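You operate a simulated robot arm through the tools that you are given. There is no shell and no other tool. Be economical: measure what you need, move in short steps, check, and stop when the job is done.

You run a simulated robot arm. Do the job below in one go: nothing can be reset, and whatever is moved stays where it is left.

TASK
Ready the new roll: post clamp to HOLD, lower bar free, brake dial to 5, brake off.
Fine: the saddle post's clamp handle goes to HOLD before the orange brake lever goes to FREE; the lower clamp bar's lever to FREE; the rest stays.

Only the result counts: the job must be done as asked and must still hold three seconds after the hand-in. Knocking over, shifting, dropping, spilling or breaking anything else fails it.

THE ROBOT
A 7-joint arm with a two-finger parallel gripper, fixed in place. Base frame: the origin is at the foot of the arm, x ahead of it, y to its left, z up. Readings come in m, degrees, newtons and seconds.
With the tool pointing down near the work surface it reaches from about 0.12 to 0.64 m from the base axis. Its first joint turns from -66.0 to 66.0 degrees. Payload 2.4 kg.
The tool frame sits at the grasp point between the pads (the TCP): z along the fingers, y along the line on which they close. The tips reach 0.03 m beyond it. Largest opening 0.094 m; finger width 0.028, thickness 0.01; the body of the gripper, 0.05 by 0.096 m, starts 0.055 m behind the TCP.
Orientation is that of the tool frame in the base frame, as a unit quaternion [w, x, y, z]. With the fingers straight down and closing along the base's y, the tool's x points along the base's -x, its y along +y and its z along -z.

THE INTERFACE
- The arm moves only by the tool move_arm. Its argument "targets" is a list of rows, each a list of 6 numbers: the shift along the base's x, y, z in units of 20 mm (1.0 is 20 mm), then the turn, a rotation vector about the base's x, y, z in units of 4 degrees (1.0 is 4 degrees). In form: [[tx, ty, tz, ax, ay, az], ...]. A call has 1 to 10 rows; each row shifts and turns the commanded pose from where the row before left it. "jaw" is the gripper command, from -1 (shut) to 1 (fully open), values between in proportion, set as the call begins (left out, the last holds). A call with a number of a shift or a turn outside -1 to 1 is refused whole. Each row takes 0.2 s and may step no farther than 0.05 m and 8.6 degrees from the row before; otherwise, or with a gripper value out of range, the whole call is refused. A pose out of reach is approached as far as the arm can. The call stops where the force on the tool passes 60 N (or 10 N more than at its start, if that is more) or the arm is blocked; 0.2 s more then pass. The fingers move at their own pace (about 0.153 m/s each) and stop on an object; they squeeze with about 24 N. The grip force told is the motor's: it shows also when the fingers shut on nothing. Time passes only in rows, and 0.2 s behind the last, so rows that do not move let the fingers close. It gives the time, the measured TCP pose, the force on the tool (base axes), the opening and the grip force at its end, in the units of the frame above (readings bear some noise).
- Cameras (640 x 400 px; columns grow to the right, rows downward): "scene" is fixed at [0.0385, 0.4757, 1.4388]; the picture's right is [-0.74, -0.67, 0.00], its down [-0.43, 0.47, -0.77] and it looks along [0.52, -0.57, -0.64] (base axes); focal length 286 px, centre (320, 200). "wrist" rides on the gripper at [0.076, 0.014, -0.102] in the tool frame; the picture's right is [-0.18, 0.98, 0.00], its down [-0.75, -0.14, -0.64] and it looks along [-0.63, -0.12, 0.77] (tool axes); focal length 243 px, centre (320, 200). There is no depth. A picture from a camera that has moved, and an enlarged one, comes with that camera's place and axes in the base frame and with its lens.
- snapshot(camera): a new picture of that camera. The clock stands still meanwhile.
- zoom(camera, box): a new picture of the part [left, top, right, bottom] of that camera's present view, enlarged. The clock stands still meanwhile.
- job_done(): hands the job in; it is judged then, once.

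Work in short steps. Places have to be worked out from the pictures, the camera data and where the tool is seen: move nearer, look again, correct. Check each grasp and each placing, and mend what went wrong. You have 120 turns and 64 pictures in all, those below and enlarged ones among them. Open the gripper and draw the arm clear of the work before you hand the job in, unless the task says otherwise; then end with one line.

The tools are called after "Request:" by a JSON object that holds its "name" and its "arguments". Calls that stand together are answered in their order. move_arm: Moves the arm, as the interface text tells. Its arguments: {"type":"object","properties":{"targets":{"type":"array","items":{"type":"array","items":{"type":"number"}}},"jaw":{"type":"number"}},"required":["targets"]} The other tools are called the same way: snapshot (camera) takes a picture; zoom (camera, box) takes an enlarged picture of a part of a camera's view; job_done () hands the job in.

At the start:

```text
clock: 0.0
tcp_pos: [0.4418, 0.0775, 1.2069]
tool_rot: [0.001, 0.0, 1.0, 0.0]
force: [1.0, -0.9, -1.0]
gripper_width: 0.094
grasp_force: 0.2
```

scene: 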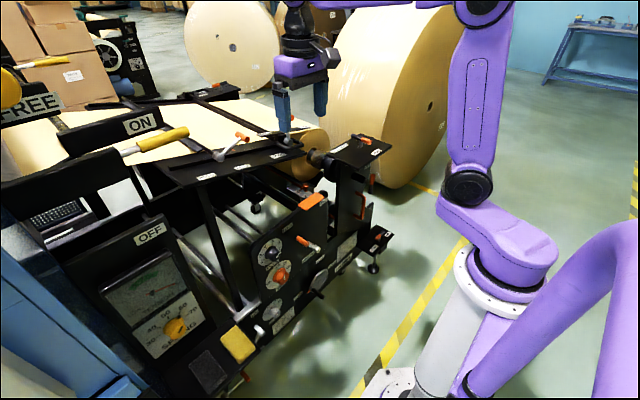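
wrist: 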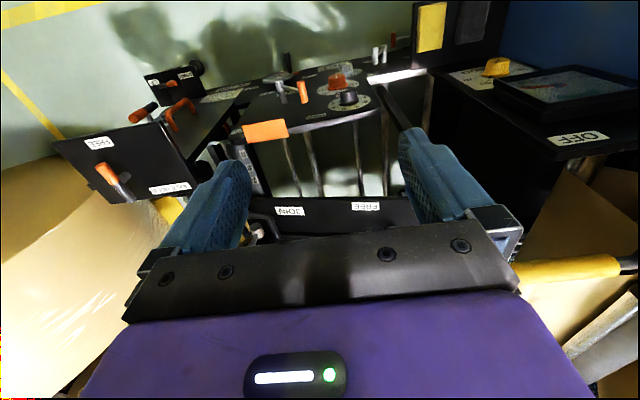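

The scene shows a machine with several levers and dials; I enlarge the main areas to read the labels.

Request:
{"name": "zoom", "arguments": {"camera": "scene", "box": [220, 170, 400, 340]}}

Request:
{"name": "zoom", "arguments": {"camera": "scene", "box": [150, 90, 400, 220]}}

Request:
{"name": "zoom", "arguments": {"camera": "wrist", "box": [50, 50, 420, 230]}}

Request:
{"name": "zoom", "arguments": {"camera": "scene", "box": [0, 60, 240, 390]}}

```text
2.35 times, centred on (310, 255) of scene
camera zoom: at [0.0385, 0.4757, 1.4388], right [-0.74, -0.67, 0.0], down [-0.43, 0.47, -0.77], along [0.52, -0.57, -0.64], focal length 673 px, centre (344, 71)
```

zoom: 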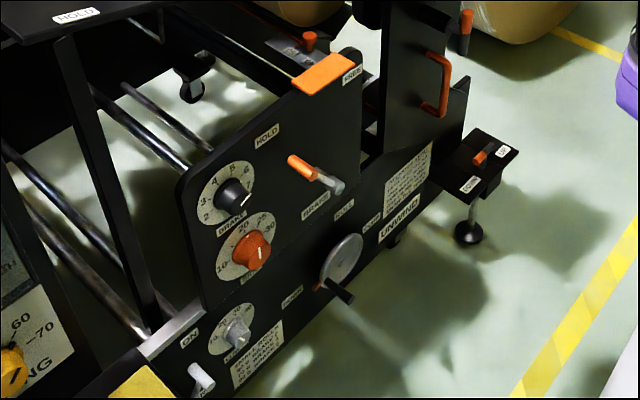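

```text
2.56 times, centred on (275, 155) of scene
camera zoom: at [0.0385, 0.4757, 1.4388], right [-0.74, -0.67, 0.0], down [-0.43, 0.47, -0.77], along [0.52, -0.57, -0.64], focal length 732 px, centre (435, 315)
```

zoom: 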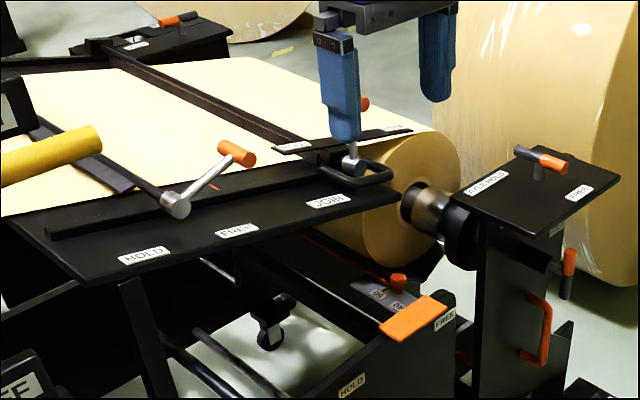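

```text
1.73 times, centred on (235, 140) of wrist
camera zoom: at [0.3648, 0.0917, 1.3092], right [0.18, 0.98, 0.0], down [0.75, -0.14, 0.64], along [0.63, -0.12, -0.77], focal length 420 px, centre (467, 304)
```

zoom: 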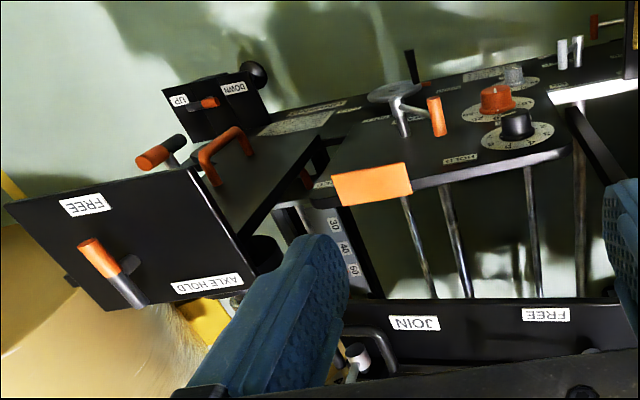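

```text
1.21 times, centred on (120, 225) of scene
camera zoom: at [0.0385, 0.4757, 1.4388], right [-0.74, -0.67, 0.0], down [-0.43, 0.47, -0.77], along [0.52, -0.57, -0.64], focal length 346 px, centre (562, 170)
```

zoom: 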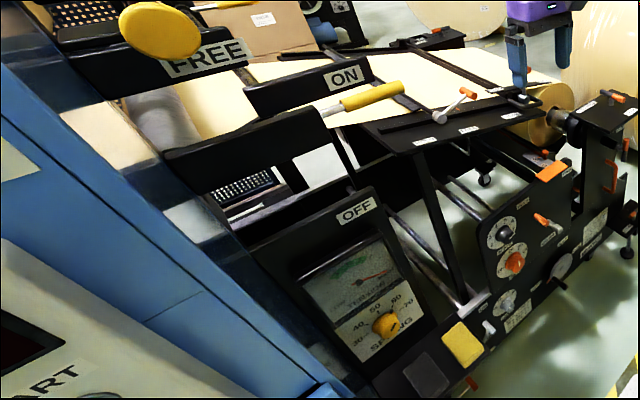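

The post plate handle triangulates to about (0.536, -0.275, 0.964). I move over, staying high, for a closer look with the wrist camera.

Request:
{"name": "move_arm", "arguments": {"targets": [[0, -1, 0, 0, 0, 0], [0, -1, 0, 0, 0, 0], [0, -1, 0, 0, 0, 0], [0, -1, 0, 0, 0, 0], [0, -1, 0, 0, 0, 0], [0, -1, 0, 0, 0, 0], [0, -1, 0, 0, 0, 0], [0, -1, 0, 0, 0, 0], [0, -1, 0, 0, 0, 0], [0, -1, 0, 0, 0, 0]]}}

Request:
{"name": "snapshot", "arguments": {"camera": "wrist"}}

Request:
{"name": "snapshot", "arguments": {"camera": "scene"}}

```text
clock: 2.2
tcp_pos: [0.4436, -0.1227, 1.2068]
tool_rot: [0.0, 0.0, 1.0, 0.0]
force: [0.3, -0.2, -0.2]
gripper_width: 0.094
grasp_force: 0.0
```

```text
57 pictures are left
camera wrist: at [0.365, -0.1087, 1.3094], right [0.18, 0.98, 0.0], down [0.75, -0.14, 0.64], along [0.63, -0.12, -0.77], focal length 243 px, centre (320, 200)
```

wrist: 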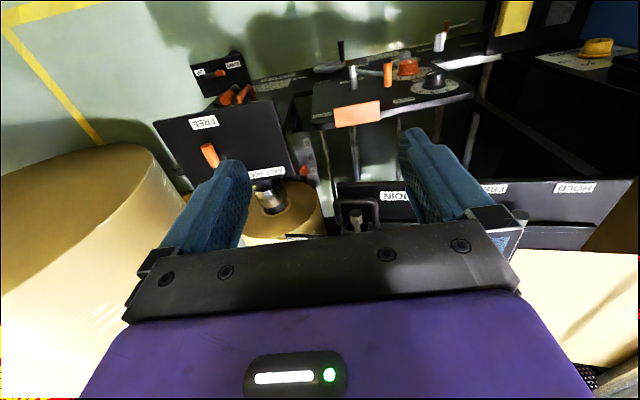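

```text
56 pictures are left
```

scene: 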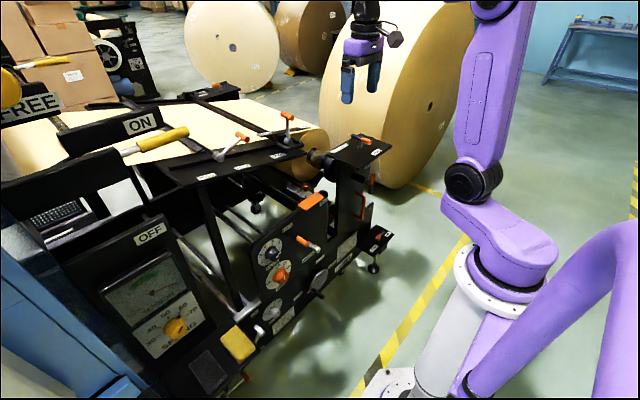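

Now the second (upper) lever near the bars is visible. I enlarge the key areas.

Request:
{"name": "zoom", "arguments": {"camera": "scene", "box": [190, 90, 320, 190]}}

Request:
{"name": "zoom", "arguments": {"camera": "scene", "box": [240, 180, 340, 300]}}

Request:
{"name": "zoom", "arguments": {"camera": "scene", "box": [310, 120, 400, 270]}}

Request:
{"name": "zoom", "arguments": {"camera": "wrist", "box": [150, 30, 480, 240]}}

```text
4.00 times, centred on (255, 140) of scene
camera zoom: at [0.0384, 0.4757, 1.4389], right [-0.74, -0.67, 0.0], down [-0.43, 0.47, -0.77], along [0.52, -0.57, -0.64], focal length 1144 px, centre (580, 440)
```

zoom: 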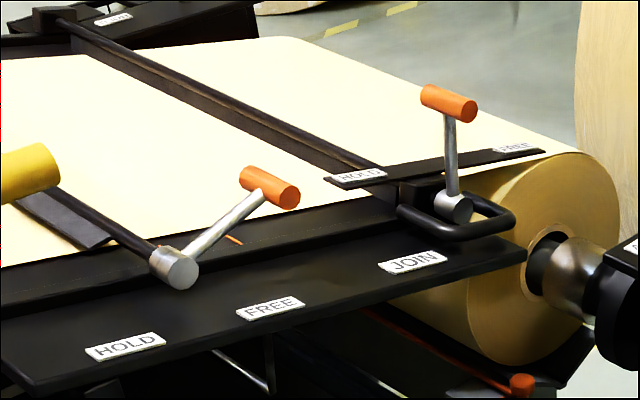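

```text
3.33 times, centred on (290, 240) of scene
camera zoom: at [0.0384, 0.4757, 1.4389], right [-0.74, -0.67, 0.0], down [-0.43, 0.47, -0.77], along [0.52, -0.57, -0.64], focal length 953 px, centre (420, 67)
```

zoom: 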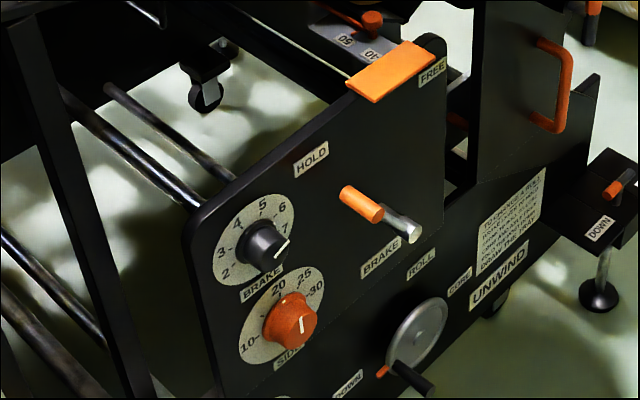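

```text
2.67 times, centred on (355, 195) of scene
camera zoom: at [0.0384, 0.4757, 1.4389], right [-0.74, -0.67, 0.0], down [-0.43, 0.47, -0.77], along [0.52, -0.57, -0.64], focal length 762 px, centre (227, 213)
```

zoom: 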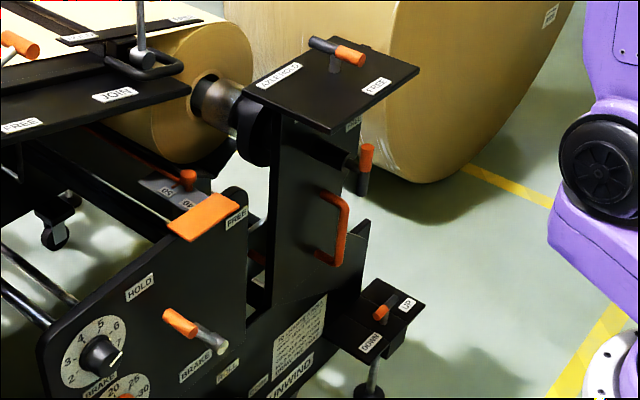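

```text
1.90 times, centred on (315, 135) of wrist
camera zoom: at [0.365, -0.1087, 1.3094], right [0.18, 0.98, 0.0], down [0.75, -0.14, 0.64], along [0.63, -0.12, -0.77], focal length 462 px, centre (330, 324)
```

zoom: 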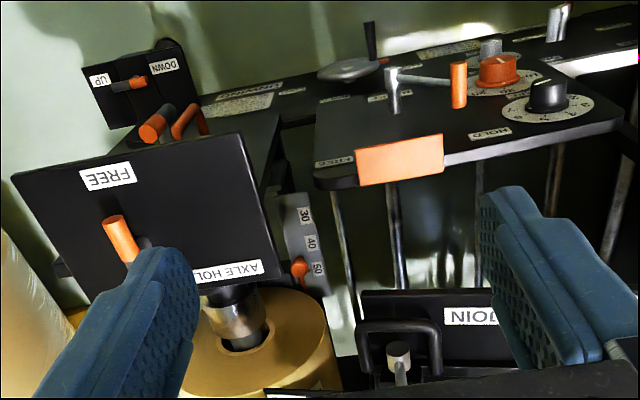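

I want a clear view of the table with the two bar levers, so I back off in x and go to the middle.

Request:
{"name": "move_arm", "arguments": {"targets": [[-1, 1, 0, 0, 0, 0], [-1, 1, 0, 0, 0, 0], [-1, 1, 0, 0, 0, 0], [-1, 1, 0, 0, 0, 0], [-1, 1, 0, 0, 0, 0], [-1, 1, 0, 0, 0, 0], [-1, 1, 0, 0, 0, 0], [0, 1, 0, 0, 0, 0], [0, 1, 0, 0, 0, 0], [0, 1, 0, 0, 0, 0]]}}

Request:
{"name": "snapshot", "arguments": {"camera": "wrist"}}

```text
clock: 4.4
tcp_pos: [0.3027, 0.0786, 1.2063]
tool_rot: [0.0, 0.0, 1.0, 0.0]
force: [0.6, -0.3, 0.0]
gripper_width: 0.0941
grasp_force: 0.0
```

```text
51 pictures are left
camera wrist: at [0.225, 0.0922, 1.3089], right [0.18, 0.98, 0.0], down [0.75, -0.14, 0.64], along [0.63, -0.12, -0.77], focal length 243 px, centre (320, 200)
```

wrist: 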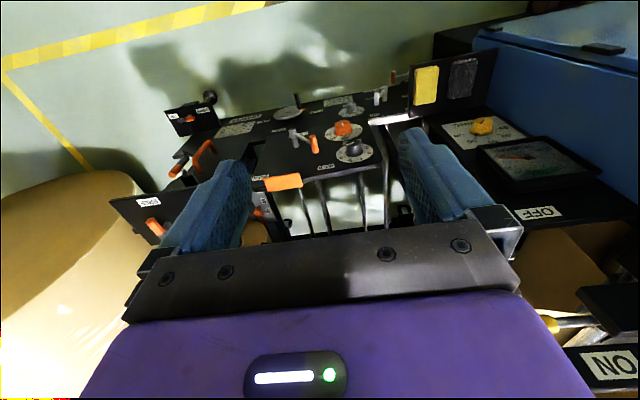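

The table edge is at x≈0.63, z≈0.99. I raise and shift forward to look down between the fingers at the levers.

Request:
{"name": "move_arm", "arguments": {"targets": [[1, 0, 1, 0, 0, 0], [1, 0, 1, 0, 0, 0], [1, 0, 1, 0, 0, 0], [1, 0, 1, 0, 0, 0], [1, 0.5, 1, 0, 0, 0], [1, 0.5, 1, 0, 0, 0], [1, 0.5, 0, 0, 0, 0], [1, 0.5, 0, 0, 0, 0], [1, 0, 0, 0, 0, 0], [1, 0, 0, 0, 0, 0]]}}

Request:
{"name": "snapshot", "arguments": {"camera": "wrist"}}

```text
clock: 6.6
tcp_pos: [0.4791, 0.108, 1.3246]
tool_rot: [0.0, -0.001, 1.0, 0.0]
force: [-0.5, 0.3, -0.1]
gripper_width: 0.0941
grasp_force: 0.0
out of reach, approached as far as the arm can: row 9, 10
```

```text
50 pictures are left
camera wrist: at [0.4012, 0.1213, 1.4273], right [0.18, 0.98, 0.0], down [0.75, -0.14, 0.64], along [0.63, -0.12, -0.77], focal length 243 px, centre (320, 200)
```

wrist: 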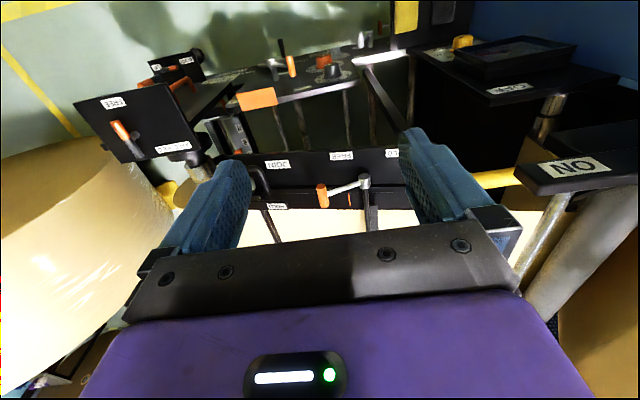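

Let me enlarge the lever area from here.

Request:
{"name": "zoom", "arguments": {"camera": "wrist", "box": [230, 130, 430, 250]}}

Request:
{"name": "zoom", "arguments": {"camera": "scene", "box": [190, 110, 270, 160]}}

Request:
{"name": "zoom", "arguments": {"camera": "scene", "box": [260, 100, 340, 160]}}

```text
3.20 times, centred on (330, 190) of wrist
camera zoom: at [0.4012, 0.1213, 1.4273], right [0.18, 0.98, 0.0], down [0.75, -0.14, 0.64], along [0.63, -0.12, -0.77], focal length 776 px, centre (288, 232)
```

zoom: 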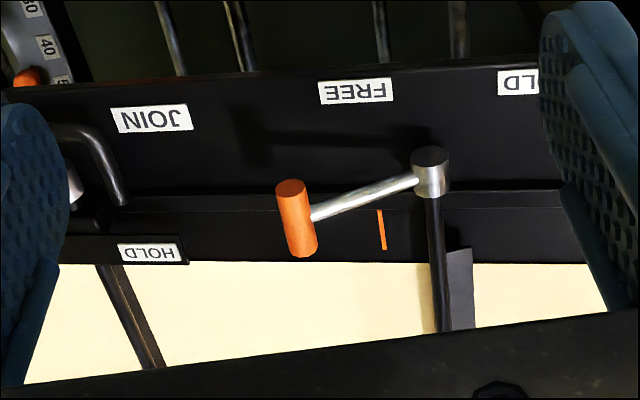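

```text
8.00 times, centred on (230, 135) of scene
camera zoom: at [0.0385, 0.4757, 1.4388], right [-0.74, -0.67, 0.0], down [-0.43, 0.47, -0.77], along [0.52, -0.57, -0.64], focal length 2287 px, centre (1040, 720)
```

zoom: 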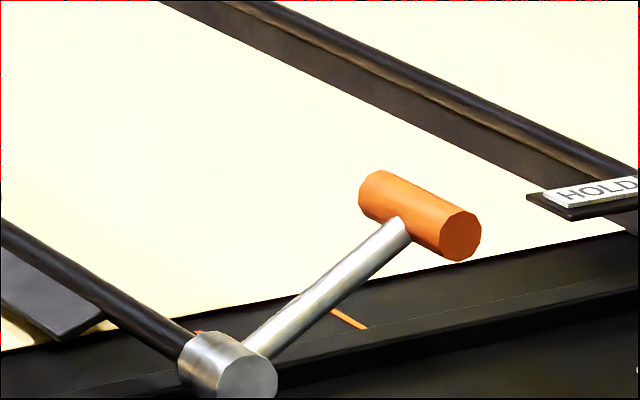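

```text
6.67 times, centred on (300, 130) of scene
camera zoom: at [0.0385, 0.4757, 1.4388], right [-0.74, -0.67, 0.0], down [-0.43, 0.47, -0.77], along [0.52, -0.57, -0.64], focal length 1906 px, centre (453, 667)
```

zoom: 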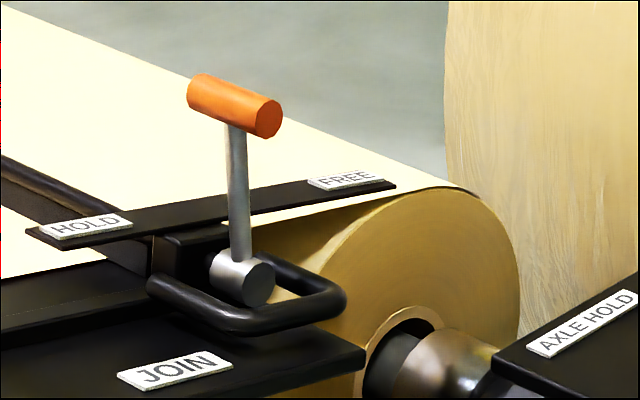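

Lever 1 pivot (0.694,0.156,1.028), lever 2 pivot (~0.70,-0.10,0.967). First I go to the saddle post for a closer view.

Request:
{"name": "move_arm", "arguments": {"targets": [[-0.5, -1, 0, 0, 0, 0], [0, -1, 0, 0, 0, 0], [0, -1, 0, 0, 0, 0], [0, -1, 0, 0, 0, 0], [0, -1, 0, 0, 0, 0], [0, -1, 0, 0, 0, 0], [0, -1, 0, 0, 0, 0], [0, -1, -1, 0, 0, 0], [0, -1, -1, 0, 0, 0], [0, -1, -1, 0, 0, 0]]}}

Request:
{"name": "move_arm", "arguments": {"targets": [[0, -1, -1, 0, 0, 0], [0, -1, -1, 0, 0, 0], [0, -1, -1, 0, 0, 0], [0, -1, -1, 0, 0, 0], [0, -1, -1, 0, 0, 0]]}}

Request:
{"name": "snapshot", "arguments": {"camera": "wrist"}}

```text
clock: 8.8
tcp_pos: [0.4699, -0.0941, 1.2652]
tool_rot: [-0.001, 0.0, 1.0, 0.0]
force: [-0.1, 0.2, 0.6]
gripper_width: 0.094
grasp_force: 0.1
```

```text
clock: 10.0
tcp_pos: [0.468, -0.194, 1.1652]
tool_rot: [-0.001, 0.0, 1.0, 0.0]
force: [0.5, 0.0, 0.1]
gripper_width: 0.0941
grasp_force: 0.0
```

```text
46 pictures are left
camera wrist: at [0.3907, -0.1795, 1.2675], right [0.18, 0.98, 0.0], down [0.75, -0.14, 0.64], along [0.63, -0.12, -0.77], focal length 243 px, centre (320, 200)
```

wrist: 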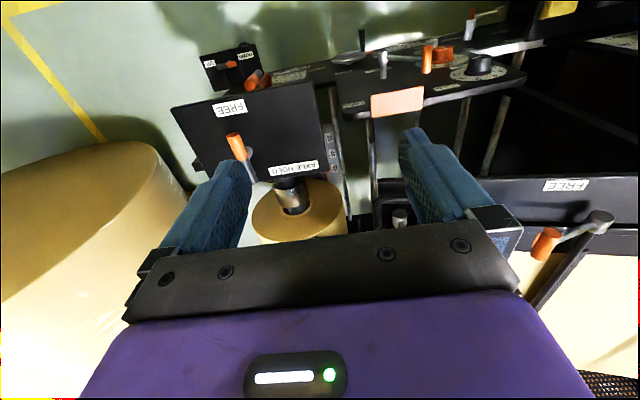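

I enlarge the post top to get the handle geometry right.

Request:
{"name": "zoom", "arguments": {"camera": "wrist", "box": [160, 60, 350, 200]}}

Request:
{"name": "zoom", "arguments": {"camera": "scene", "box": [320, 120, 400, 170]}}

```text
2.86 times, centred on (255, 130) of wrist
camera zoom: at [0.3907, -0.1795, 1.2675], right [0.18, 0.98, 0.0], down [0.75, -0.14, 0.64], along [0.63, -0.12, -0.77], focal length 693 px, centre (506, 400)
```

zoom: 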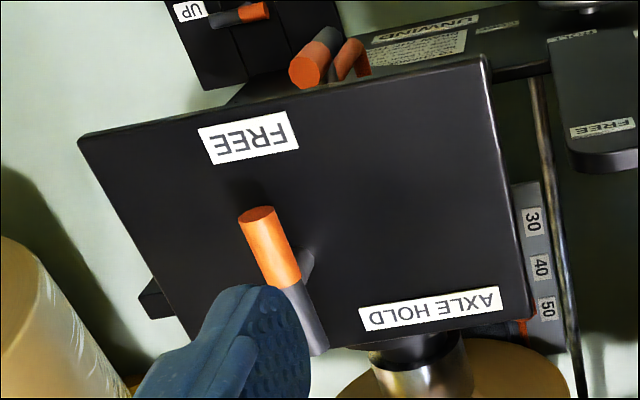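

```text
8.00 times, centred on (360, 145) of scene
camera zoom: at [0.0385, 0.4757, 1.4389], right [-0.74, -0.67, 0.0], down [-0.43, 0.47, -0.77], along [0.52, -0.57, -0.64], focal length 2287 px, centre (0, 640)
```

zoom: 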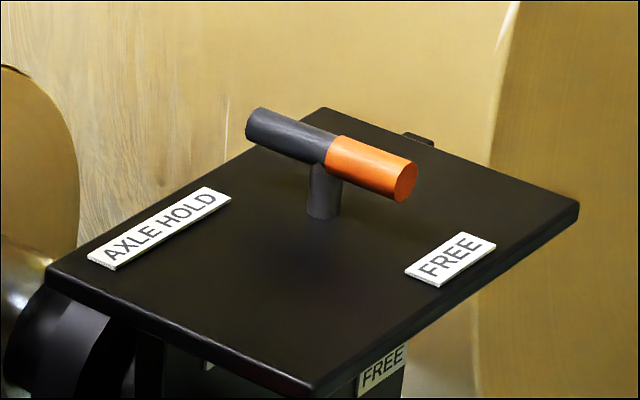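

Refined: the post handle bar lies along x at y≈-0.331, z≈0.938 (orange end x≈0.522, pivot x≈0.563), with the plate top at z≈0.905. I close the gripper and go beside the bar on its -y side, staying above for now.

Request:
{"name": "move_arm", "arguments": {"jaw": -1, "targets": [[0, -1, 0, 0, 0, 0], [0, -1, 0, 0, 0, 0], [0, -1, 0, 0, 0, 0], [0, -1, 0, 0, 0, 0], [0, -1, -1, 0, 0, 0], [0.6, -1, -1, 0, 0, 0], [0.6, -1, -1, 0, 0, 0], [0.6, -1, -1, 0, 0, 0], [0.6, -0.9, -1, 0, 0, 0], [0.6, 0, -1, 0, 0, 0]]}}

Request:
{"name": "snapshot", "arguments": {"camera": "wrist"}}

Request:
{"name": "zoom", "arguments": {"camera": "scene", "box": [310, 90, 410, 190]}}

```text
clock: 12.2
tcp_pos: [0.5295, -0.3703, 1.0437]
tool_rot: [0.0, 0.001, 1.0, 0.0]
force: [0.1, -1.0, 0.0]
gripper_width: 0.0
grasp_force: 24.0
```

```text
43 pictures are left
camera wrist: at [0.4507, -0.3563, 1.1469], right [0.18, 0.98, 0.0], down [0.75, -0.14, 0.64], along [0.63, -0.12, -0.77], focal length 243 px, centre (320, 200)
```

wrist: 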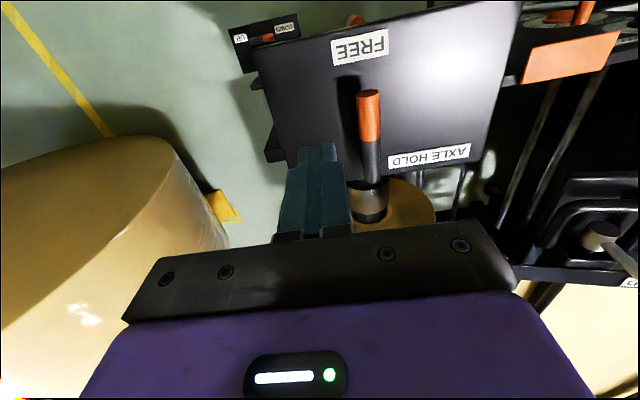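

```text
4.00 times, centred on (360, 140) of scene
camera zoom: at [0.0385, 0.4757, 1.4388], right [-0.74, -0.67, 0.0], down [-0.43, 0.47, -0.77], along [0.52, -0.57, -0.64], focal length 1144 px, centre (160, 440)
```

zoom: 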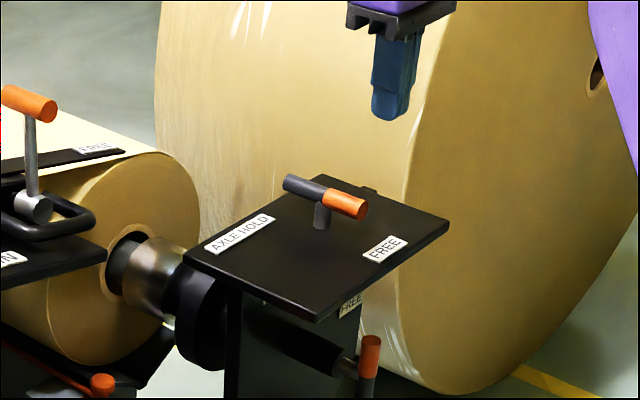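

There is another lever and a "FREE" tag on the post's side just below the plate; I enlarge it to decide which is the "post clamp".

Request:
{"name": "zoom", "arguments": {"camera": "scene", "box": [325, 155, 395, 215]}}

Request:
{"name": "zoom", "arguments": {"camera": "wrist", "box": [230, 0, 430, 125]}}

```text
6.67 times, centred on (360, 185) of scene
camera zoom: at [0.0385, 0.4757, 1.4388], right [-0.74, -0.67, 0.0], down [-0.43, 0.47, -0.77], along [0.52, -0.57, -0.64], focal length 1906 px, centre (53, 300)
```

zoom: 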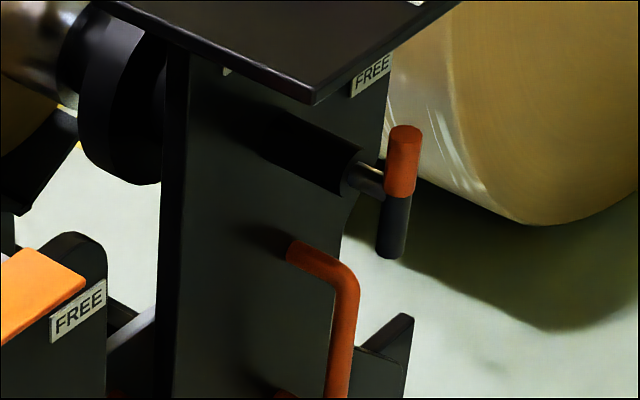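

```text
3.20 times, centred on (330, 62) of wrist
camera zoom: at [0.4507, -0.3563, 1.1469], right [0.18, 0.98, 0.0], down [0.75, -0.14, 0.64], along [0.63, -0.12, -0.77], focal length 776 px, centre (288, 640)
```

zoom: 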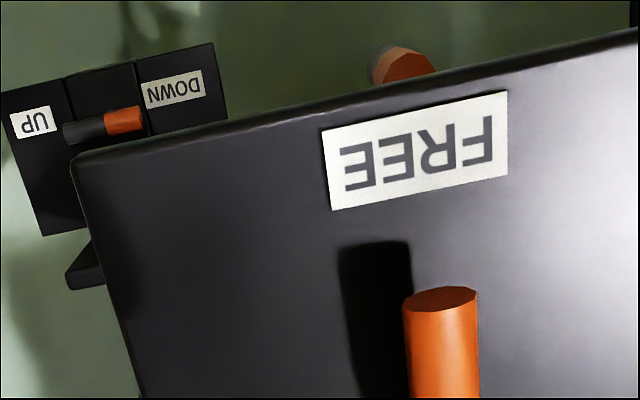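

The side T-handle (about (0.485,-0.32,0.787)) sits on the post with its own FREE/other tag, while the top one is the axle clamp. I back off and tilt the tool forward to read the post's front.

Request:
{"name": "move_arm", "arguments": {"targets": [[-1, 0, 0, 0, -1, 0], [-1, 0, 0, 0, -1, 0], [-1, 0, 0, 0, -1, 0], [-1, 0, 0, 0, -1, 0], [-1, 0, 0, 0, -1, 0], [-1, 0, 0, 0, -1, 0], [-1, 0, 0, 0, -1, 0], [-1, 0, -1, 0, -1, 0], [-1, 0, -1, 0, -1, 0], [-1, 0, -1, 0, -1, 0]]}}

Request:
{"name": "move_arm", "arguments": {"targets": [[0, 0.5, -1, 0, -1, 0], [0, 0.5, -1, 0, 0, 0], [0, 0, -1, 0, 0, 0], [0, 0, -1, 0, 0, 0], [0, 0, -1, 0, 0, 0]]}}

Request:
{"name": "snapshot", "arguments": {"camera": "wrist"}}

```text
clock: 14.4
tcp_pos: [0.33, -0.3691, 0.9856]
tool_rot: [0.342, 0.001, 0.94, 0.0]
force: [0.4, 0.4, -1.2]
gripper_width: 0.0002
grasp_force: 24.1
```

```text
clock: 15.6
tcp_pos: [0.328, -0.3501, 0.8853]
tool_rot: [0.375, 0.0, 0.927, 0.0]
force: [-0.1, 0.4, -0.4]
gripper_width: 0.0
grasp_force: 24.3
```

```text
39 pictures are left
camera wrist: at [0.2005, -0.3364, 0.906], right [0.13, 0.98, 0.13], down [0.1, -0.14, 0.99], along [0.99, -0.12, -0.11], focal length 243 px, centre (320, 200)
```

wrist: 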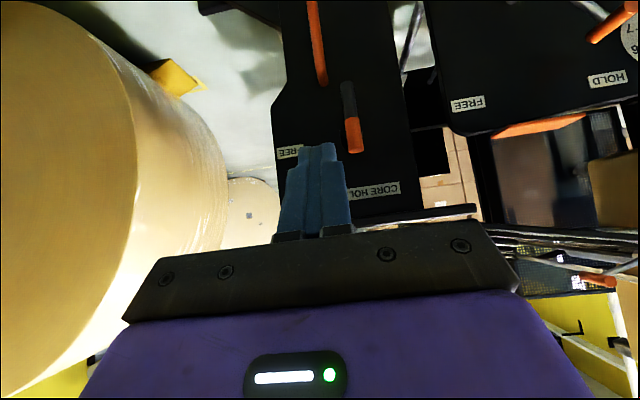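

That side one is CORE HOLD/FREE (core chuck), so the saddle post's clamp is the top AXLE HOLD/FREE handle. I return to it with a slight remaining forward tilt (16°).

Request:
{"name": "move_arm", "arguments": {"targets": [[0, 0, 1, 0, 1, 0], [0, 0, 1, 0, 1, 0], [0, -0.5, 1, 0, 1, 0], [0, -0.6, 1, 0, 1, 0], [0, 0, 1, 0, 1, 0], [0, 0, 1, 0, 1, 0], [1, 0, 0.5, 0, 1, 0], [1, 0, 0, 0, 0, 0], [1, 0, 0, 0, 0, 0], [1, 0, 0, 0, 0, 0]]}}

Request:
{"name": "move_arm", "arguments": {"targets": [[1, 0, 0, 0, 0, 0], [1, 0, 0, 0, 0, 0], [1, 0, 0, 0, 0, 0], [1, 0, 0, 0, 0, 0], [1, 0, 0, 0, 0, 0], [0.7, 0, -0.5, 0, 0, 0], [0, 0, -1, 0, 0, 0], [0, 0, -0.5, 0, 0, 0], [0, 0, 0, 0, 0, 0]]}}

Request:
{"name": "snapshot", "arguments": {"camera": "wrist"}}

```text
clock: 17.8
tcp_pos: [0.4101, -0.3713, 1.0136]
tool_rot: [0.139, 0.001, 0.99, 0.0]
force: [0.0, 0.2, -0.1]
gripper_width: 0.0001
grasp_force: 24.3
```

```text
clock: 19.8
tcp_pos: [0.5232, -0.3724, 0.9749]
tool_rot: [0.139, 0.001, 0.99, 0.0]
force: [0.2, 0.0, 0.3]
gripper_width: 0.0002
grasp_force: 23.3
```

```text
38 pictures are left
camera wrist: at [0.42, -0.3584, 1.0526], right [0.18, 0.98, 0.05], down [0.55, -0.14, 0.82], along [0.82, -0.12, -0.56], focal length 243 px, centre (320, 200)
```

wrist: 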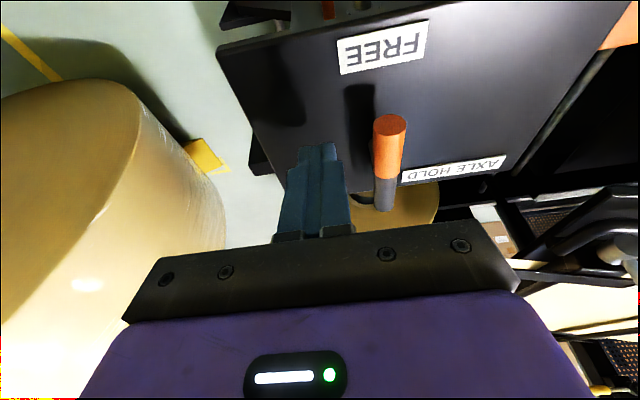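

The fingertips are beside the bar on its -y side. I lower 20 mm and push the orange end in an arc toward +y.

Request:
{"name": "move_arm", "arguments": {"targets": [[0, 0, -1, 0, 0, 0], [0.1, 1, 0, 0, 0, 0], [-0.35, 0.9, 0, 0, 0, 0], [0.1, 0.9, 0, 0, 0, 0], [0.4, 0.8, 0, 0, 0, 0], [0, 0, 0, 0, 0, 0]]}}

Request:
{"name": "zoom", "arguments": {"camera": "scene", "box": [320, 110, 400, 170]}}

```text
clock: 21.2
tcp_pos: [0.5295, -0.299, 0.9549]
tool_rot: [0.139, -0.001, 0.99, 0.0]
force: [-0.9, 0.6, 0.9]
gripper_width: 0.0
grasp_force: 24.2
```

```text
6.67 times, centred on (360, 140) of scene
camera zoom: at [0.0384, 0.4757, 1.4388], right [-0.74, -0.67, 0.0], down [-0.43, 0.47, -0.77], along [0.52, -0.57, -0.64], focal length 1906 px, centre (53, 600)
```

zoom: 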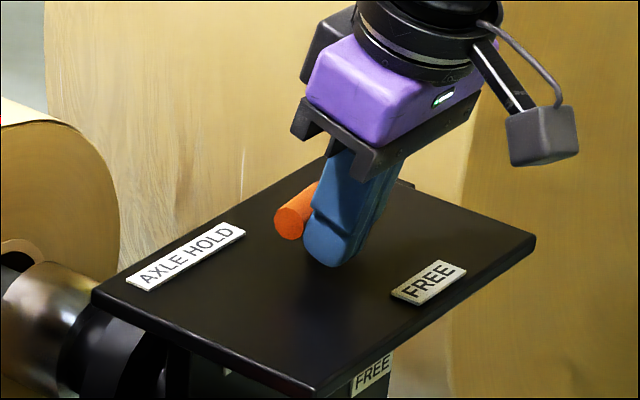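

The handle now points roughly +y. I push gently toward +x to feel for the stop.

Request:
{"name": "move_arm", "arguments": {"targets": [[0.3, 0.1, 0, 0, 0, 0], [0.3, 0, 0, 0, 0, 0], [0, 0, 0, 0, 0, 0]]}}

Request:
{"name": "zoom", "arguments": {"camera": "scene", "box": [320, 110, 400, 170]}}

```text
clock: 22.0
tcp_pos: [0.5327, -0.3004, 0.9523]
tool_rot: [0.133, 0.003, 0.991, 0.004]
force: [-45.7, -1.9, -1.8]
gripper_width: 0.0002
grasp_force: 24.2
```

```text
6.67 times, centred on (360, 140) of scene
camera zoom: at [0.0373, 0.4756, 1.4389], right [-0.74, -0.67, 0.0], down [-0.43, 0.47, -0.77], along [0.52, -0.57, -0.64], focal length 1906 px, centre (53, 600)
```

zoom: 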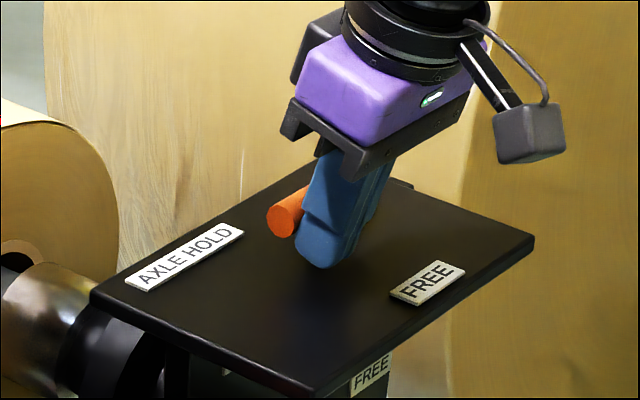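

45 N resistance: it is at its stop near 90°. I back off, rise, and check.

Request:
{"name": "move_arm", "arguments": {"targets": [[-0.8, 0, 0, 0, 0, 0], [-0.8, 0, 0, 0, 0, 0], [-0.5, 0, 1, 0, 0, 0], [0, 0, 1, 0, 0, 0], [0, 0.5, 1, 0, 0, 0], [0, 1, 1, 0, 0, 0], [0, 1, 1, 0, 0, 0], [0, 1, 0, 0, 0, 0]]}}

Request:
{"name": "snapshot", "arguments": {"camera": "wrist"}}

Request:
{"name": "zoom", "arguments": {"camera": "scene", "box": [320, 110, 400, 170]}}

```text
clock: 23.8
tcp_pos: [0.4977, -0.228, 1.0547]
tool_rot: [0.139, -0.001, 0.99, 0.0]
force: [0.0, 0.5, 0.2]
gripper_width: 0.0
grasp_force: 24.1
```

```text
35 pictures are left
camera wrist: at [0.3946, -0.2145, 1.1327], right [0.18, 0.98, 0.05], down [0.55, -0.14, 0.82], along [0.82, -0.12, -0.56], focal length 243 px, centre (320, 200)
```

wrist: 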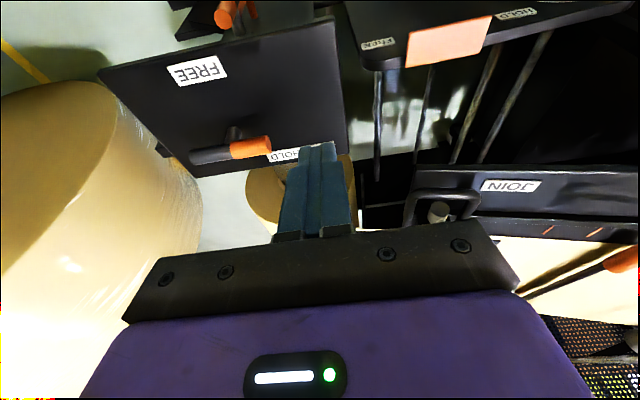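

```text
6.67 times, centred on (360, 140) of scene
camera zoom: at [0.0385, 0.4757, 1.4388], right [-0.74, -0.67, 0.0], down [-0.43, 0.47, -0.77], along [0.52, -0.57, -0.64], focal length 1906 px, centre (53, 600)
```

zoom: 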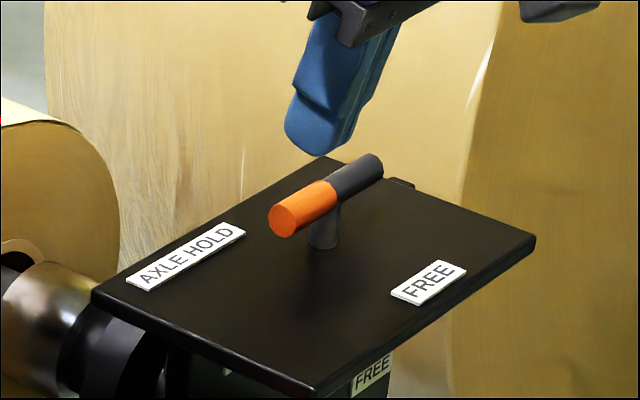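

Post handle is at HOLD. Next is the brake panel; I move back and tilt for a frontal view of it.

Request:
{"name": "move_arm", "arguments": {"targets": [[-1, 0.5, 0, 0, -1, 0], [-1, 1, 0, 0, -1, 0], [-1, 1, 0, 0, -1, 0], [-1, 1, 0, 0, -1, 0], [-1, 1, 0, 0, -1, 0], [-1, 1, 0, 0, -1, 0], [-1, 1, 0, 0, 0, 0], [-1, 1, -1, 0, 0, 0], [-1, 1, -1, 0, 0, 0], [0, 1, -1, 0, 0, 0]]}}

Request:
{"name": "move_arm", "arguments": {"targets": [[0, 1, -1, 0, 0, 0], [0, 1, -1, 0, 0, 0], [0, 1, -1, 0, 0, 0], [0, 1, -1, 0, 0, 0], [0, 0, -1, 0, 0, 0], [0, 0, -1, 0, 0, 0]]}}

Request:
{"name": "snapshot", "arguments": {"camera": "wrist"}}

```text
clock: 26.0
tcp_pos: [0.3852, -0.1219, 1.0563]
tool_rot: [0.341, 0.0, 0.94, 0.002]
force: [0.2, 0.5, -1.0]
gripper_width: 0.0001
grasp_force: 23.8
out of reach, approached as far as the arm can: row 6, 7, 8, 9, 10
```

```text
clock: 27.4
tcp_pos: [0.4292, -0.1303, 0.9829]
tool_rot: [0.34, 0.001, 0.94, 0.006]
force: [-0.5, 0.7, 0.4]
gripper_width: 0.0001
grasp_force: 24.8
out of reach, approached as far as the arm can: row 1, 2, 3, 4, 5, 6
```

```text
33 pictures are left
camera wrist: at [0.3032, -0.1164, 1.0131], right [0.14, 0.98, 0.13], down [0.17, -0.15, 0.97], along [0.98, -0.12, -0.19], focal length 243 px, centre (320, 200)
```

wrist: 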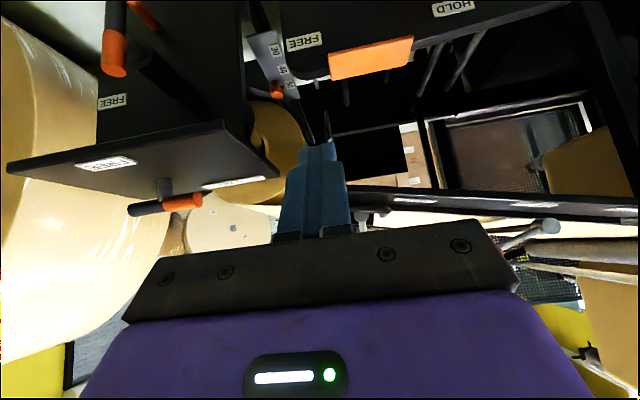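

The tilted pose near the base is out of reach. I undo most of the tilt and take a steeper view.

Request:
{"name": "move_arm", "arguments": {"targets": [[0, 0, 0, 0, 1, 0], [0, 0, 0, 0, 1, 0], [0, 0, 0, 0, 1, 0], [0, 0, 0, 0, 1, 0], [0, 0, 0, 0, 1, 0], [0, 0, 0, 0, 1, 0], [0, 0, 0, 0, 0, 0]]}}

```text
clock: 29.0
tcp_pos: [0.4358, -0.1275, 0.9841]
tool_rot: [0.235, -0.004, 0.972, 0.016]
force: [0.0, -0.5, -0.9]
gripper_width: 0.0
grasp_force: 23.9
out of reach, approached as far as the arm can: row 4, 5, 6
```

The readings suggest the commanded pose may sit nearer the base than the arm is. I test with +x and +z moves.

Request:
{"name": "move_arm", "arguments": {"targets": [[0, 0, 1, 0, 0, 0], [0, 0, 1, 0, 0, 0], [0, 0, 0, 0, 0, 0]]}}

```text
clock: 29.8
tcp_pos: [0.4356, -0.1269, 1.0243]
tool_rot: [0.234, -0.004, 0.972, 0.016]
force: [0.6, -0.8, -1.4]
gripper_width: 0.0
grasp_force: 24.1
```

The commanded pose follows the real one. I go up and rotate back to straight down, then reposition.

Request:
{"name": "move_arm", "arguments": {"targets": [[0, 0, 1, 0, 0, 0], [0, 0, 1, 0, 0, 0], [0, 0, 1, 0, 0, 0], [0, 0, 1, 0, 0, 0], [0, 0, 1, 0, 0, 0], [0, 0, 1, 0, 1, 0], [0, 0, 1, 0, 1, 0], [0, 0, 0, 0, 1, 0], [0, 0, 0, 0, 1, 0], [0, 0, 0, 0, 1, 0]]}}

```text
clock: 32.0
tcp_pos: [0.437, -0.1281, 1.1627]
tool_rot: [0.061, -0.001, 0.998, 0.016]
force: [-0.7, 0.4, -0.4]
gripper_width: 0.0001
grasp_force: 23.8
```

Now straighten fully and move to a viewpoint over the brake panel.

Request:
{"name": "move_arm", "arguments": {"targets": [[0, 1, 0, -0.46, 0.9, 0], [0, 1, 0, 0, 0.85, 0], [0, 1, 0, 0, 0, 0], [0, 1, -1, 0, 0, 0], [0, 1, -1, 0, 0, 0], [0, 1, -1, 0, 0, 0], [0, 1, -1, 0, 0, 0], [0, 1, -1, 0, 0, 0], [0, 0, -1, 0, 0, 0], [0, 0, -1, 0, 0, 0]]}}

Request:
{"name": "snapshot", "arguments": {"camera": "wrist"}}

```text
clock: 34.2
tcp_pos: [0.4355, 0.0323, 1.0244]
tool_rot: [0.0, 0.0, 1.0, -0.001]
force: [0.5, -0.4, 1.1]
gripper_width: 0.0
grasp_force: 23.7
```

```text
32 pictures are left
camera wrist: at [0.3575, 0.0466, 1.1264], right [0.18, 0.98, 0.0], down [0.75, -0.14, 0.64], along [0.63, -0.12, -0.77], focal length 243 px, centre (320, 200)
```

wrist: 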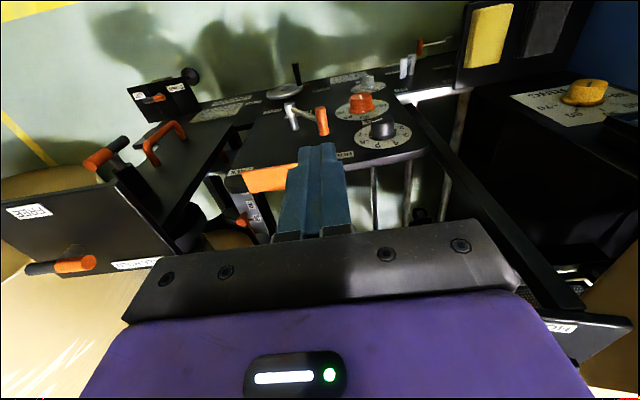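

Request:
{"name": "zoom", "arguments": {"camera": "wrist", "box": [220, 50, 450, 200]}}

```text
2.67 times, centred on (335, 125) of wrist
camera zoom: at [0.3575, 0.0466, 1.1264], right [0.18, 0.98, 0.0], down [0.75, -0.14, 0.64], along [0.63, -0.12, -0.77], focal length 647 px, centre (280, 400)
```

zoom: 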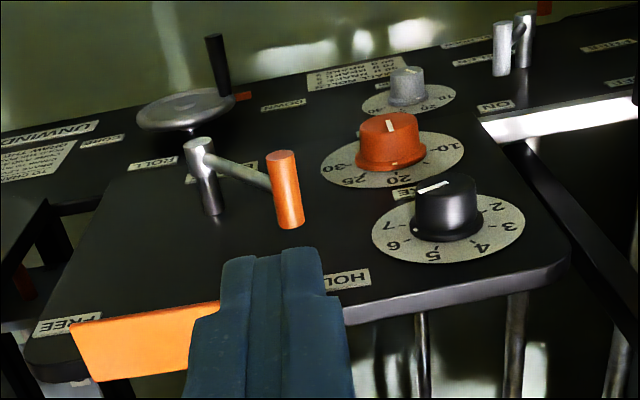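

Estimates: brake grip front end (0.505,0.02,0.705) extending to x≈0.55, hub (0.525,-0.054,0.597), panel face x≈0.575, dial knob front (0.545,0.123,0.713). Descend on the +y side of the brake grip with closed fingers.

Request:
{"name": "move_arm", "arguments": {"targets": [[0.4, 0.2, -1, 0, -1, 0], [0.4, 0.2, -1, 0, -1, 0], [0.4, 0.2, -1, 0, 0, 0], [0.4, 0.2, -1, 0, 0, 0], [0.4, 0.2, -1, 0, 0, 0], [0.4, 0.2, -1, 0, 0, 0], [0.4, 0.2, -1, 0, 0, 0], [0.4, 0.2, -1, 0, 0, 0], [0.4, 0, -1, 0, 0, 0], [0.2, 0, -1, 0, 0, 0]]}}

Request:
{"name": "snapshot", "arguments": {"camera": "wrist"}}

Request:
{"name": "zoom", "arguments": {"camera": "scene", "box": [240, 160, 340, 280]}}

```text
clock: 36.4
tcp_pos: [0.5122, 0.0649, 0.8232]
tool_rot: [0.069, -0.001, 0.998, -0.001]
force: [0.6, -0.4, -0.2]
gripper_width: 0.0001
grasp_force: 23.8
```

```text
30 pictures are left
camera wrist: at [0.4204, 0.0783, 0.9141], right [0.18, 0.98, 0.02], down [0.66, -0.14, 0.74], along [0.73, -0.12, -0.67], focal length 243 px, centre (320, 200)
```

wrist: 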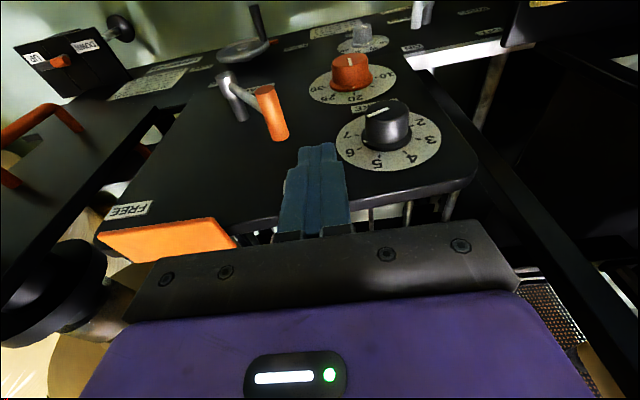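

```text
3.33 times, centred on (290, 220) of scene
camera zoom: at [0.0385, 0.4757, 1.4388], right [-0.74, -0.67, 0.0], down [-0.43, 0.47, -0.77], along [0.52, -0.57, -0.64], focal length 953 px, centre (420, 133)
```

zoom: 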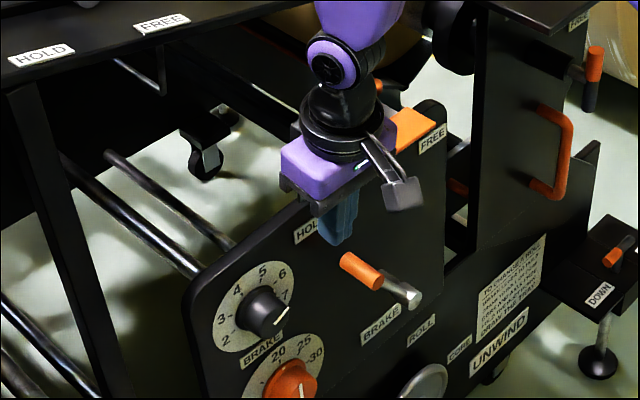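

Position agrees (grip at (0.503,0.020)); the slab front at x≈0.56 clears the gripper body. Lower and push toward -y.

Request:
{"name": "move_arm", "arguments": {"targets": [[0, 0, -1, 0, 0, 0], [0, 0, -1, 0, 0, 0], [0, 0, -1, 0, 0, 0], [0, 0, -1, 0, 0, 0], [0, 0, -1, 0, 0, 0], [0, 0, -0.4, 0, 0, 0], [0, -1, 0, 0, 0, 0], [0, -1, 0, 0, 0, 0], [0, -1, 0, 0, 0, 0], [0, -1, 0, 0, 0, 0]]}}

Request:
{"name": "zoom", "arguments": {"camera": "scene", "box": [240, 160, 340, 280]}}

```text
clock: 38.4
tcp_pos: [0.5134, 0.0194, 0.7187]
tool_rot: [0.072, -0.01, 0.997, -0.001]
force: [-6.0, 7.3, 12.8]
gripper_width: 0.0002
grasp_force: 23.9
stopped in row 9: the force on the tool passed its limit (the readings are from after the stop); the commanded pose is now the measured one
```

```text
3.33 times, centred on (290, 220) of scene
camera zoom: at [0.0381, 0.4758, 1.4388], right [-0.74, -0.67, 0.0], down [-0.43, 0.47, -0.77], along [0.52, -0.57, -0.64], focal length 953 px, centre (420, 133)
```

zoom: 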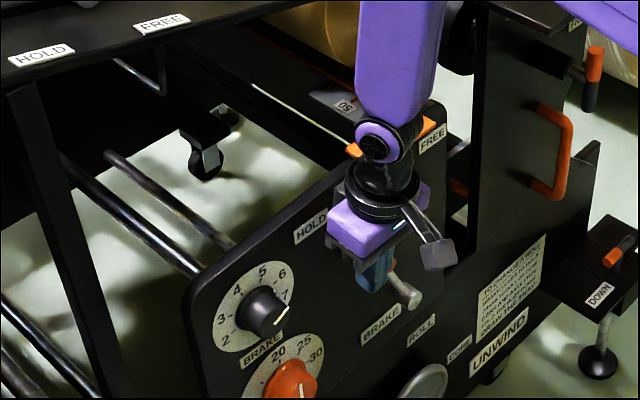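

It stopped on force after a little travel. I look closely at the contact.

Request:
{"name": "snapshot", "arguments": {"camera": "wrist"}}

Request:
{"name": "zoom", "arguments": {"camera": "scene", "box": [275, 195, 335, 255]}}

```text
27 pictures are left
camera wrist: at [0.4207, 0.0323, 0.8092], right [0.16, 0.99, 0.02], down [0.66, -0.13, 0.74], along [0.74, -0.1, -0.67], focal length 243 px, centre (320, 200)
```

wrist: 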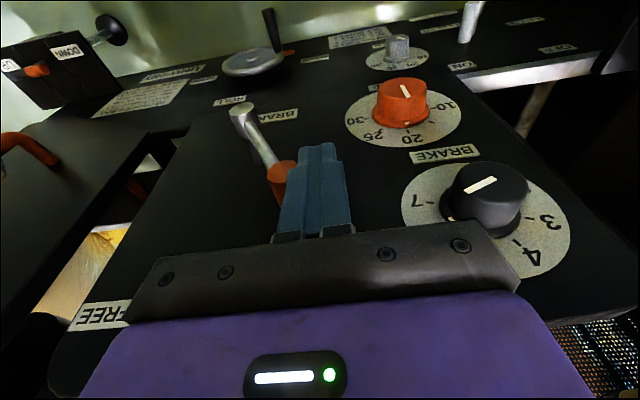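

```text
6.67 times, centred on (305, 225) of scene
camera zoom: at [0.0381, 0.4758, 1.4388], right [-0.74, -0.67, 0.0], down [-0.43, 0.47, -0.77], along [0.52, -0.57, -0.64], focal length 1906 px, centre (420, 33)
```

zoom: 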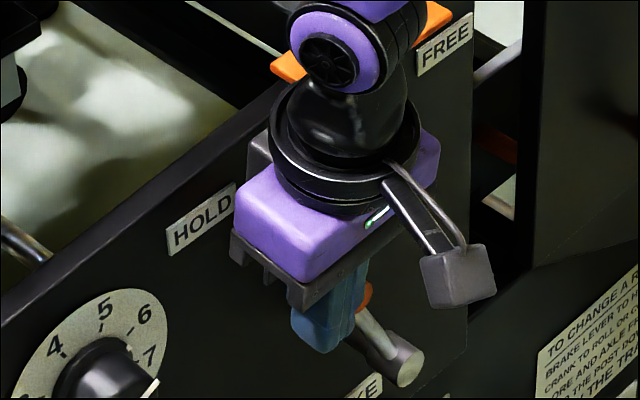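

The lever moved ~20 mm and then force tripped, perhaps from pushing fast. I continue pushing slowly in small steps.

Request:
{"name": "move_arm", "arguments": {"targets": [[0, -0.25, 0, 0, 0, 0], [0, -0.25, 0, 0, 0, 0], [0, -0.25, 0, 0, 0, 0], [0, -0.25, 0, 0, 0, 0], [0, -0.25, 0, 0, 0, 0], [0, -0.25, 0, 0, 0, 0], [0, -0.25, 0, 0, 0, 0], [0, -0.25, 0, 0, 0, 0]]}}

Request:
{"name": "zoom", "arguments": {"camera": "scene", "box": [325, 220, 385, 270]}}

```text
clock: 38.9
tcp_pos: [0.513, 0.0165, 0.7197]
tool_rot: [0.071, -0.016, 0.997, 0.0]
force: [-5.7, 7.1, 13.3]
gripper_width: 0.0001
grasp_force: 23.9
stopped in row 2: the force on the tool passed its limit (the readings are from after the stop); the commanded pose is now the measured one
```

```text
8.00 times, centred on (355, 245) of scene
camera zoom: at [0.0381, 0.4758, 1.4388], right [-0.74, -0.67, 0.0], down [-0.43, 0.47, -0.77], along [0.52, -0.57, -0.64], focal length 2287 px, centre (40, -160)
```

zoom: 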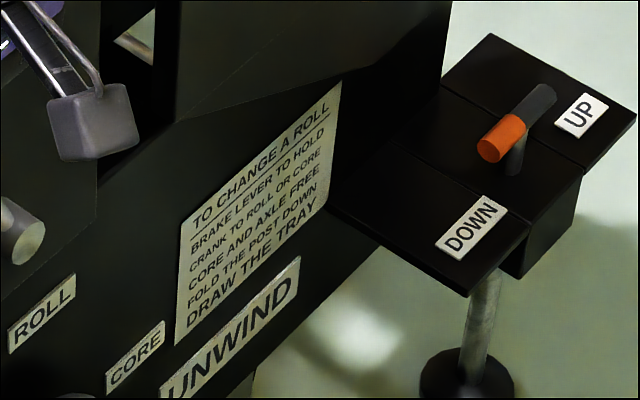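

I enlarge the wrist view of the contact.

Request:
{"name": "zoom", "arguments": {"camera": "wrist", "box": [220, 90, 380, 240]}}

```text
2.67 times, centred on (300, 165) of wrist
camera zoom: at [0.4207, 0.0283, 0.8106], right [0.15, 0.99, 0.02], down [0.66, -0.12, 0.74], along [0.74, -0.1, -0.67], focal length 647 px, centre (373, 293)
```

zoom: 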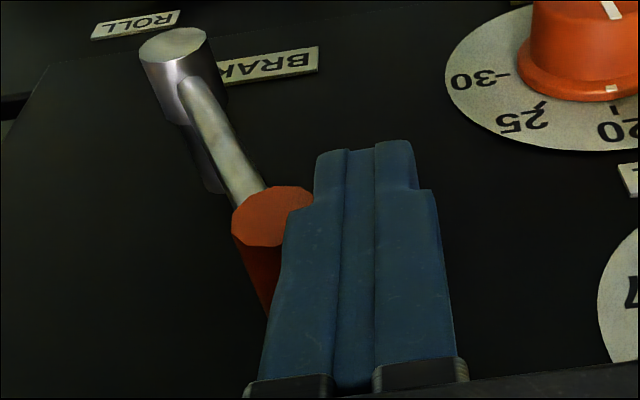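

The grip is catching under the finger's outer shoulder as it rises on its arc. I back off, rise, open partly, and straddle the grip so a flat inner pad pushes it along the arc.

Request:
{"name": "move_arm", "arguments": {"targets": [[0, 1, 0, 0, 0, 0], [0, 0.6, 0, 0, 0, -0.46], [0, 0, 1, 0, 0, 0], [0, 0, 1, 0, 0, 0], [0, 0, 1, 0, 0, 0]]}}

Request:
{"name": "move_arm", "arguments": {"jaw": 0.0, "targets": [[0, -0.7, 0, 0, 0, 0], [0, -1, 0, 0, 0, 0], [0, -0.9, 0, 0, 0, 0], [0, 0, 0, 0, 0, 0]]}}

Request:
{"name": "snapshot", "arguments": {"camera": "wrist"}}

```text
clock: 40.1
tcp_pos: [0.5131, 0.047, 0.7795]
tool_rot: [0.071, 0.002, 0.997, -0.001]
force: [0.8, 0.1, 0.2]
gripper_width: 0.0001
grasp_force: 23.8
```

```text
clock: 41.1
tcp_pos: [0.5139, -0.0058, 0.7792]
tool_rot: [0.072, 0.002, 0.997, -0.001]
force: [0.1, -0.2, -0.4]
gripper_width: 0.0467
grasp_force: 0.1
```

```text
23 pictures are left
camera wrist: at [0.4216, 0.0104, 0.8697], right [0.19, 0.98, 0.02], down [0.65, -0.14, 0.74], along [0.73, -0.12, -0.67], focal length 243 px, centre (320, 200)
```

wrist: 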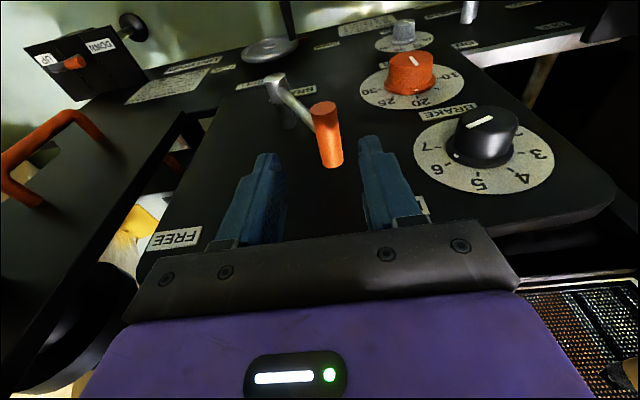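

The grip is now between the fingers. Descend and push it along its arc toward -y.

Request:
{"name": "move_arm", "arguments": {"targets": [[0, 0, -1, 0, 0, 0], [0, 0, -1, 0, 0, 0], [0, 0, -1, 0, 0, 0], [0, -0.6, 0.1, 0, 0, 0], [0, -0.6, 0.2, 0, 0, 0], [0, -0.6, 0.15, 0, 0, 0], [0, -0.6, 0.1, 0, 0, 0], [0, -0.6, 0.05, 0, 0, 0], [0, -0.6, 0, 0, 0, 0], [0, -0.6, -0.05, 0, 0, 0]]}}

Request:
{"name": "move_arm", "arguments": {"targets": [[0, -0.6, -0.1, 0, 0, 0], [0, -0.6, -0.15, 0, 0, 0], [0, -0.6, -0.2, 0, 0, 0], [0, -0.3, -0.2, 0, 0, 0], [0, 0, 0, 0, 0, 0]]}}

Request:
{"name": "snapshot", "arguments": {"camera": "wrist"}}

```text
clock: 41.8
tcp_pos: [0.5134, -0.0045, 0.7427]
tool_rot: [0.074, 0.003, 0.997, -0.001]
force: [-31.9, 1.3, 51.3]
gripper_width: 0.047
grasp_force: 0.0
stopped in row 3: the force on the tool passed its limit (the readings are from after the stop); the commanded pose is now the measured one
```

```text
clock: 42.1
tcp_pos: [0.5137, -0.0049, 0.7422]
tool_rot: [0.073, 0.0, 0.997, -0.002]
force: [-23.6, 2.3, 37.4]
gripper_width: 0.0471
grasp_force: 0.0
stopped in row 1: the force on the tool passed its limit (the readings are from after the stop); the commanded pose is now the measured one
```

```text
22 pictures are left
camera wrist: at [0.4214, 0.0093, 0.8323], right [0.18, 0.98, 0.03], down [0.65, -0.14, 0.74], along [0.74, -0.12, -0.67], focal length 243 px, centre (320, 200)
```

wrist: 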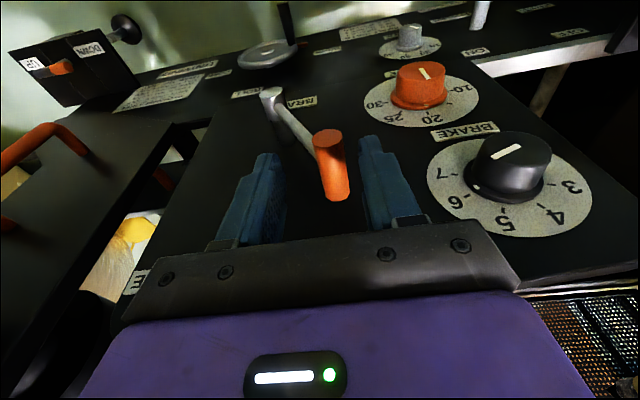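

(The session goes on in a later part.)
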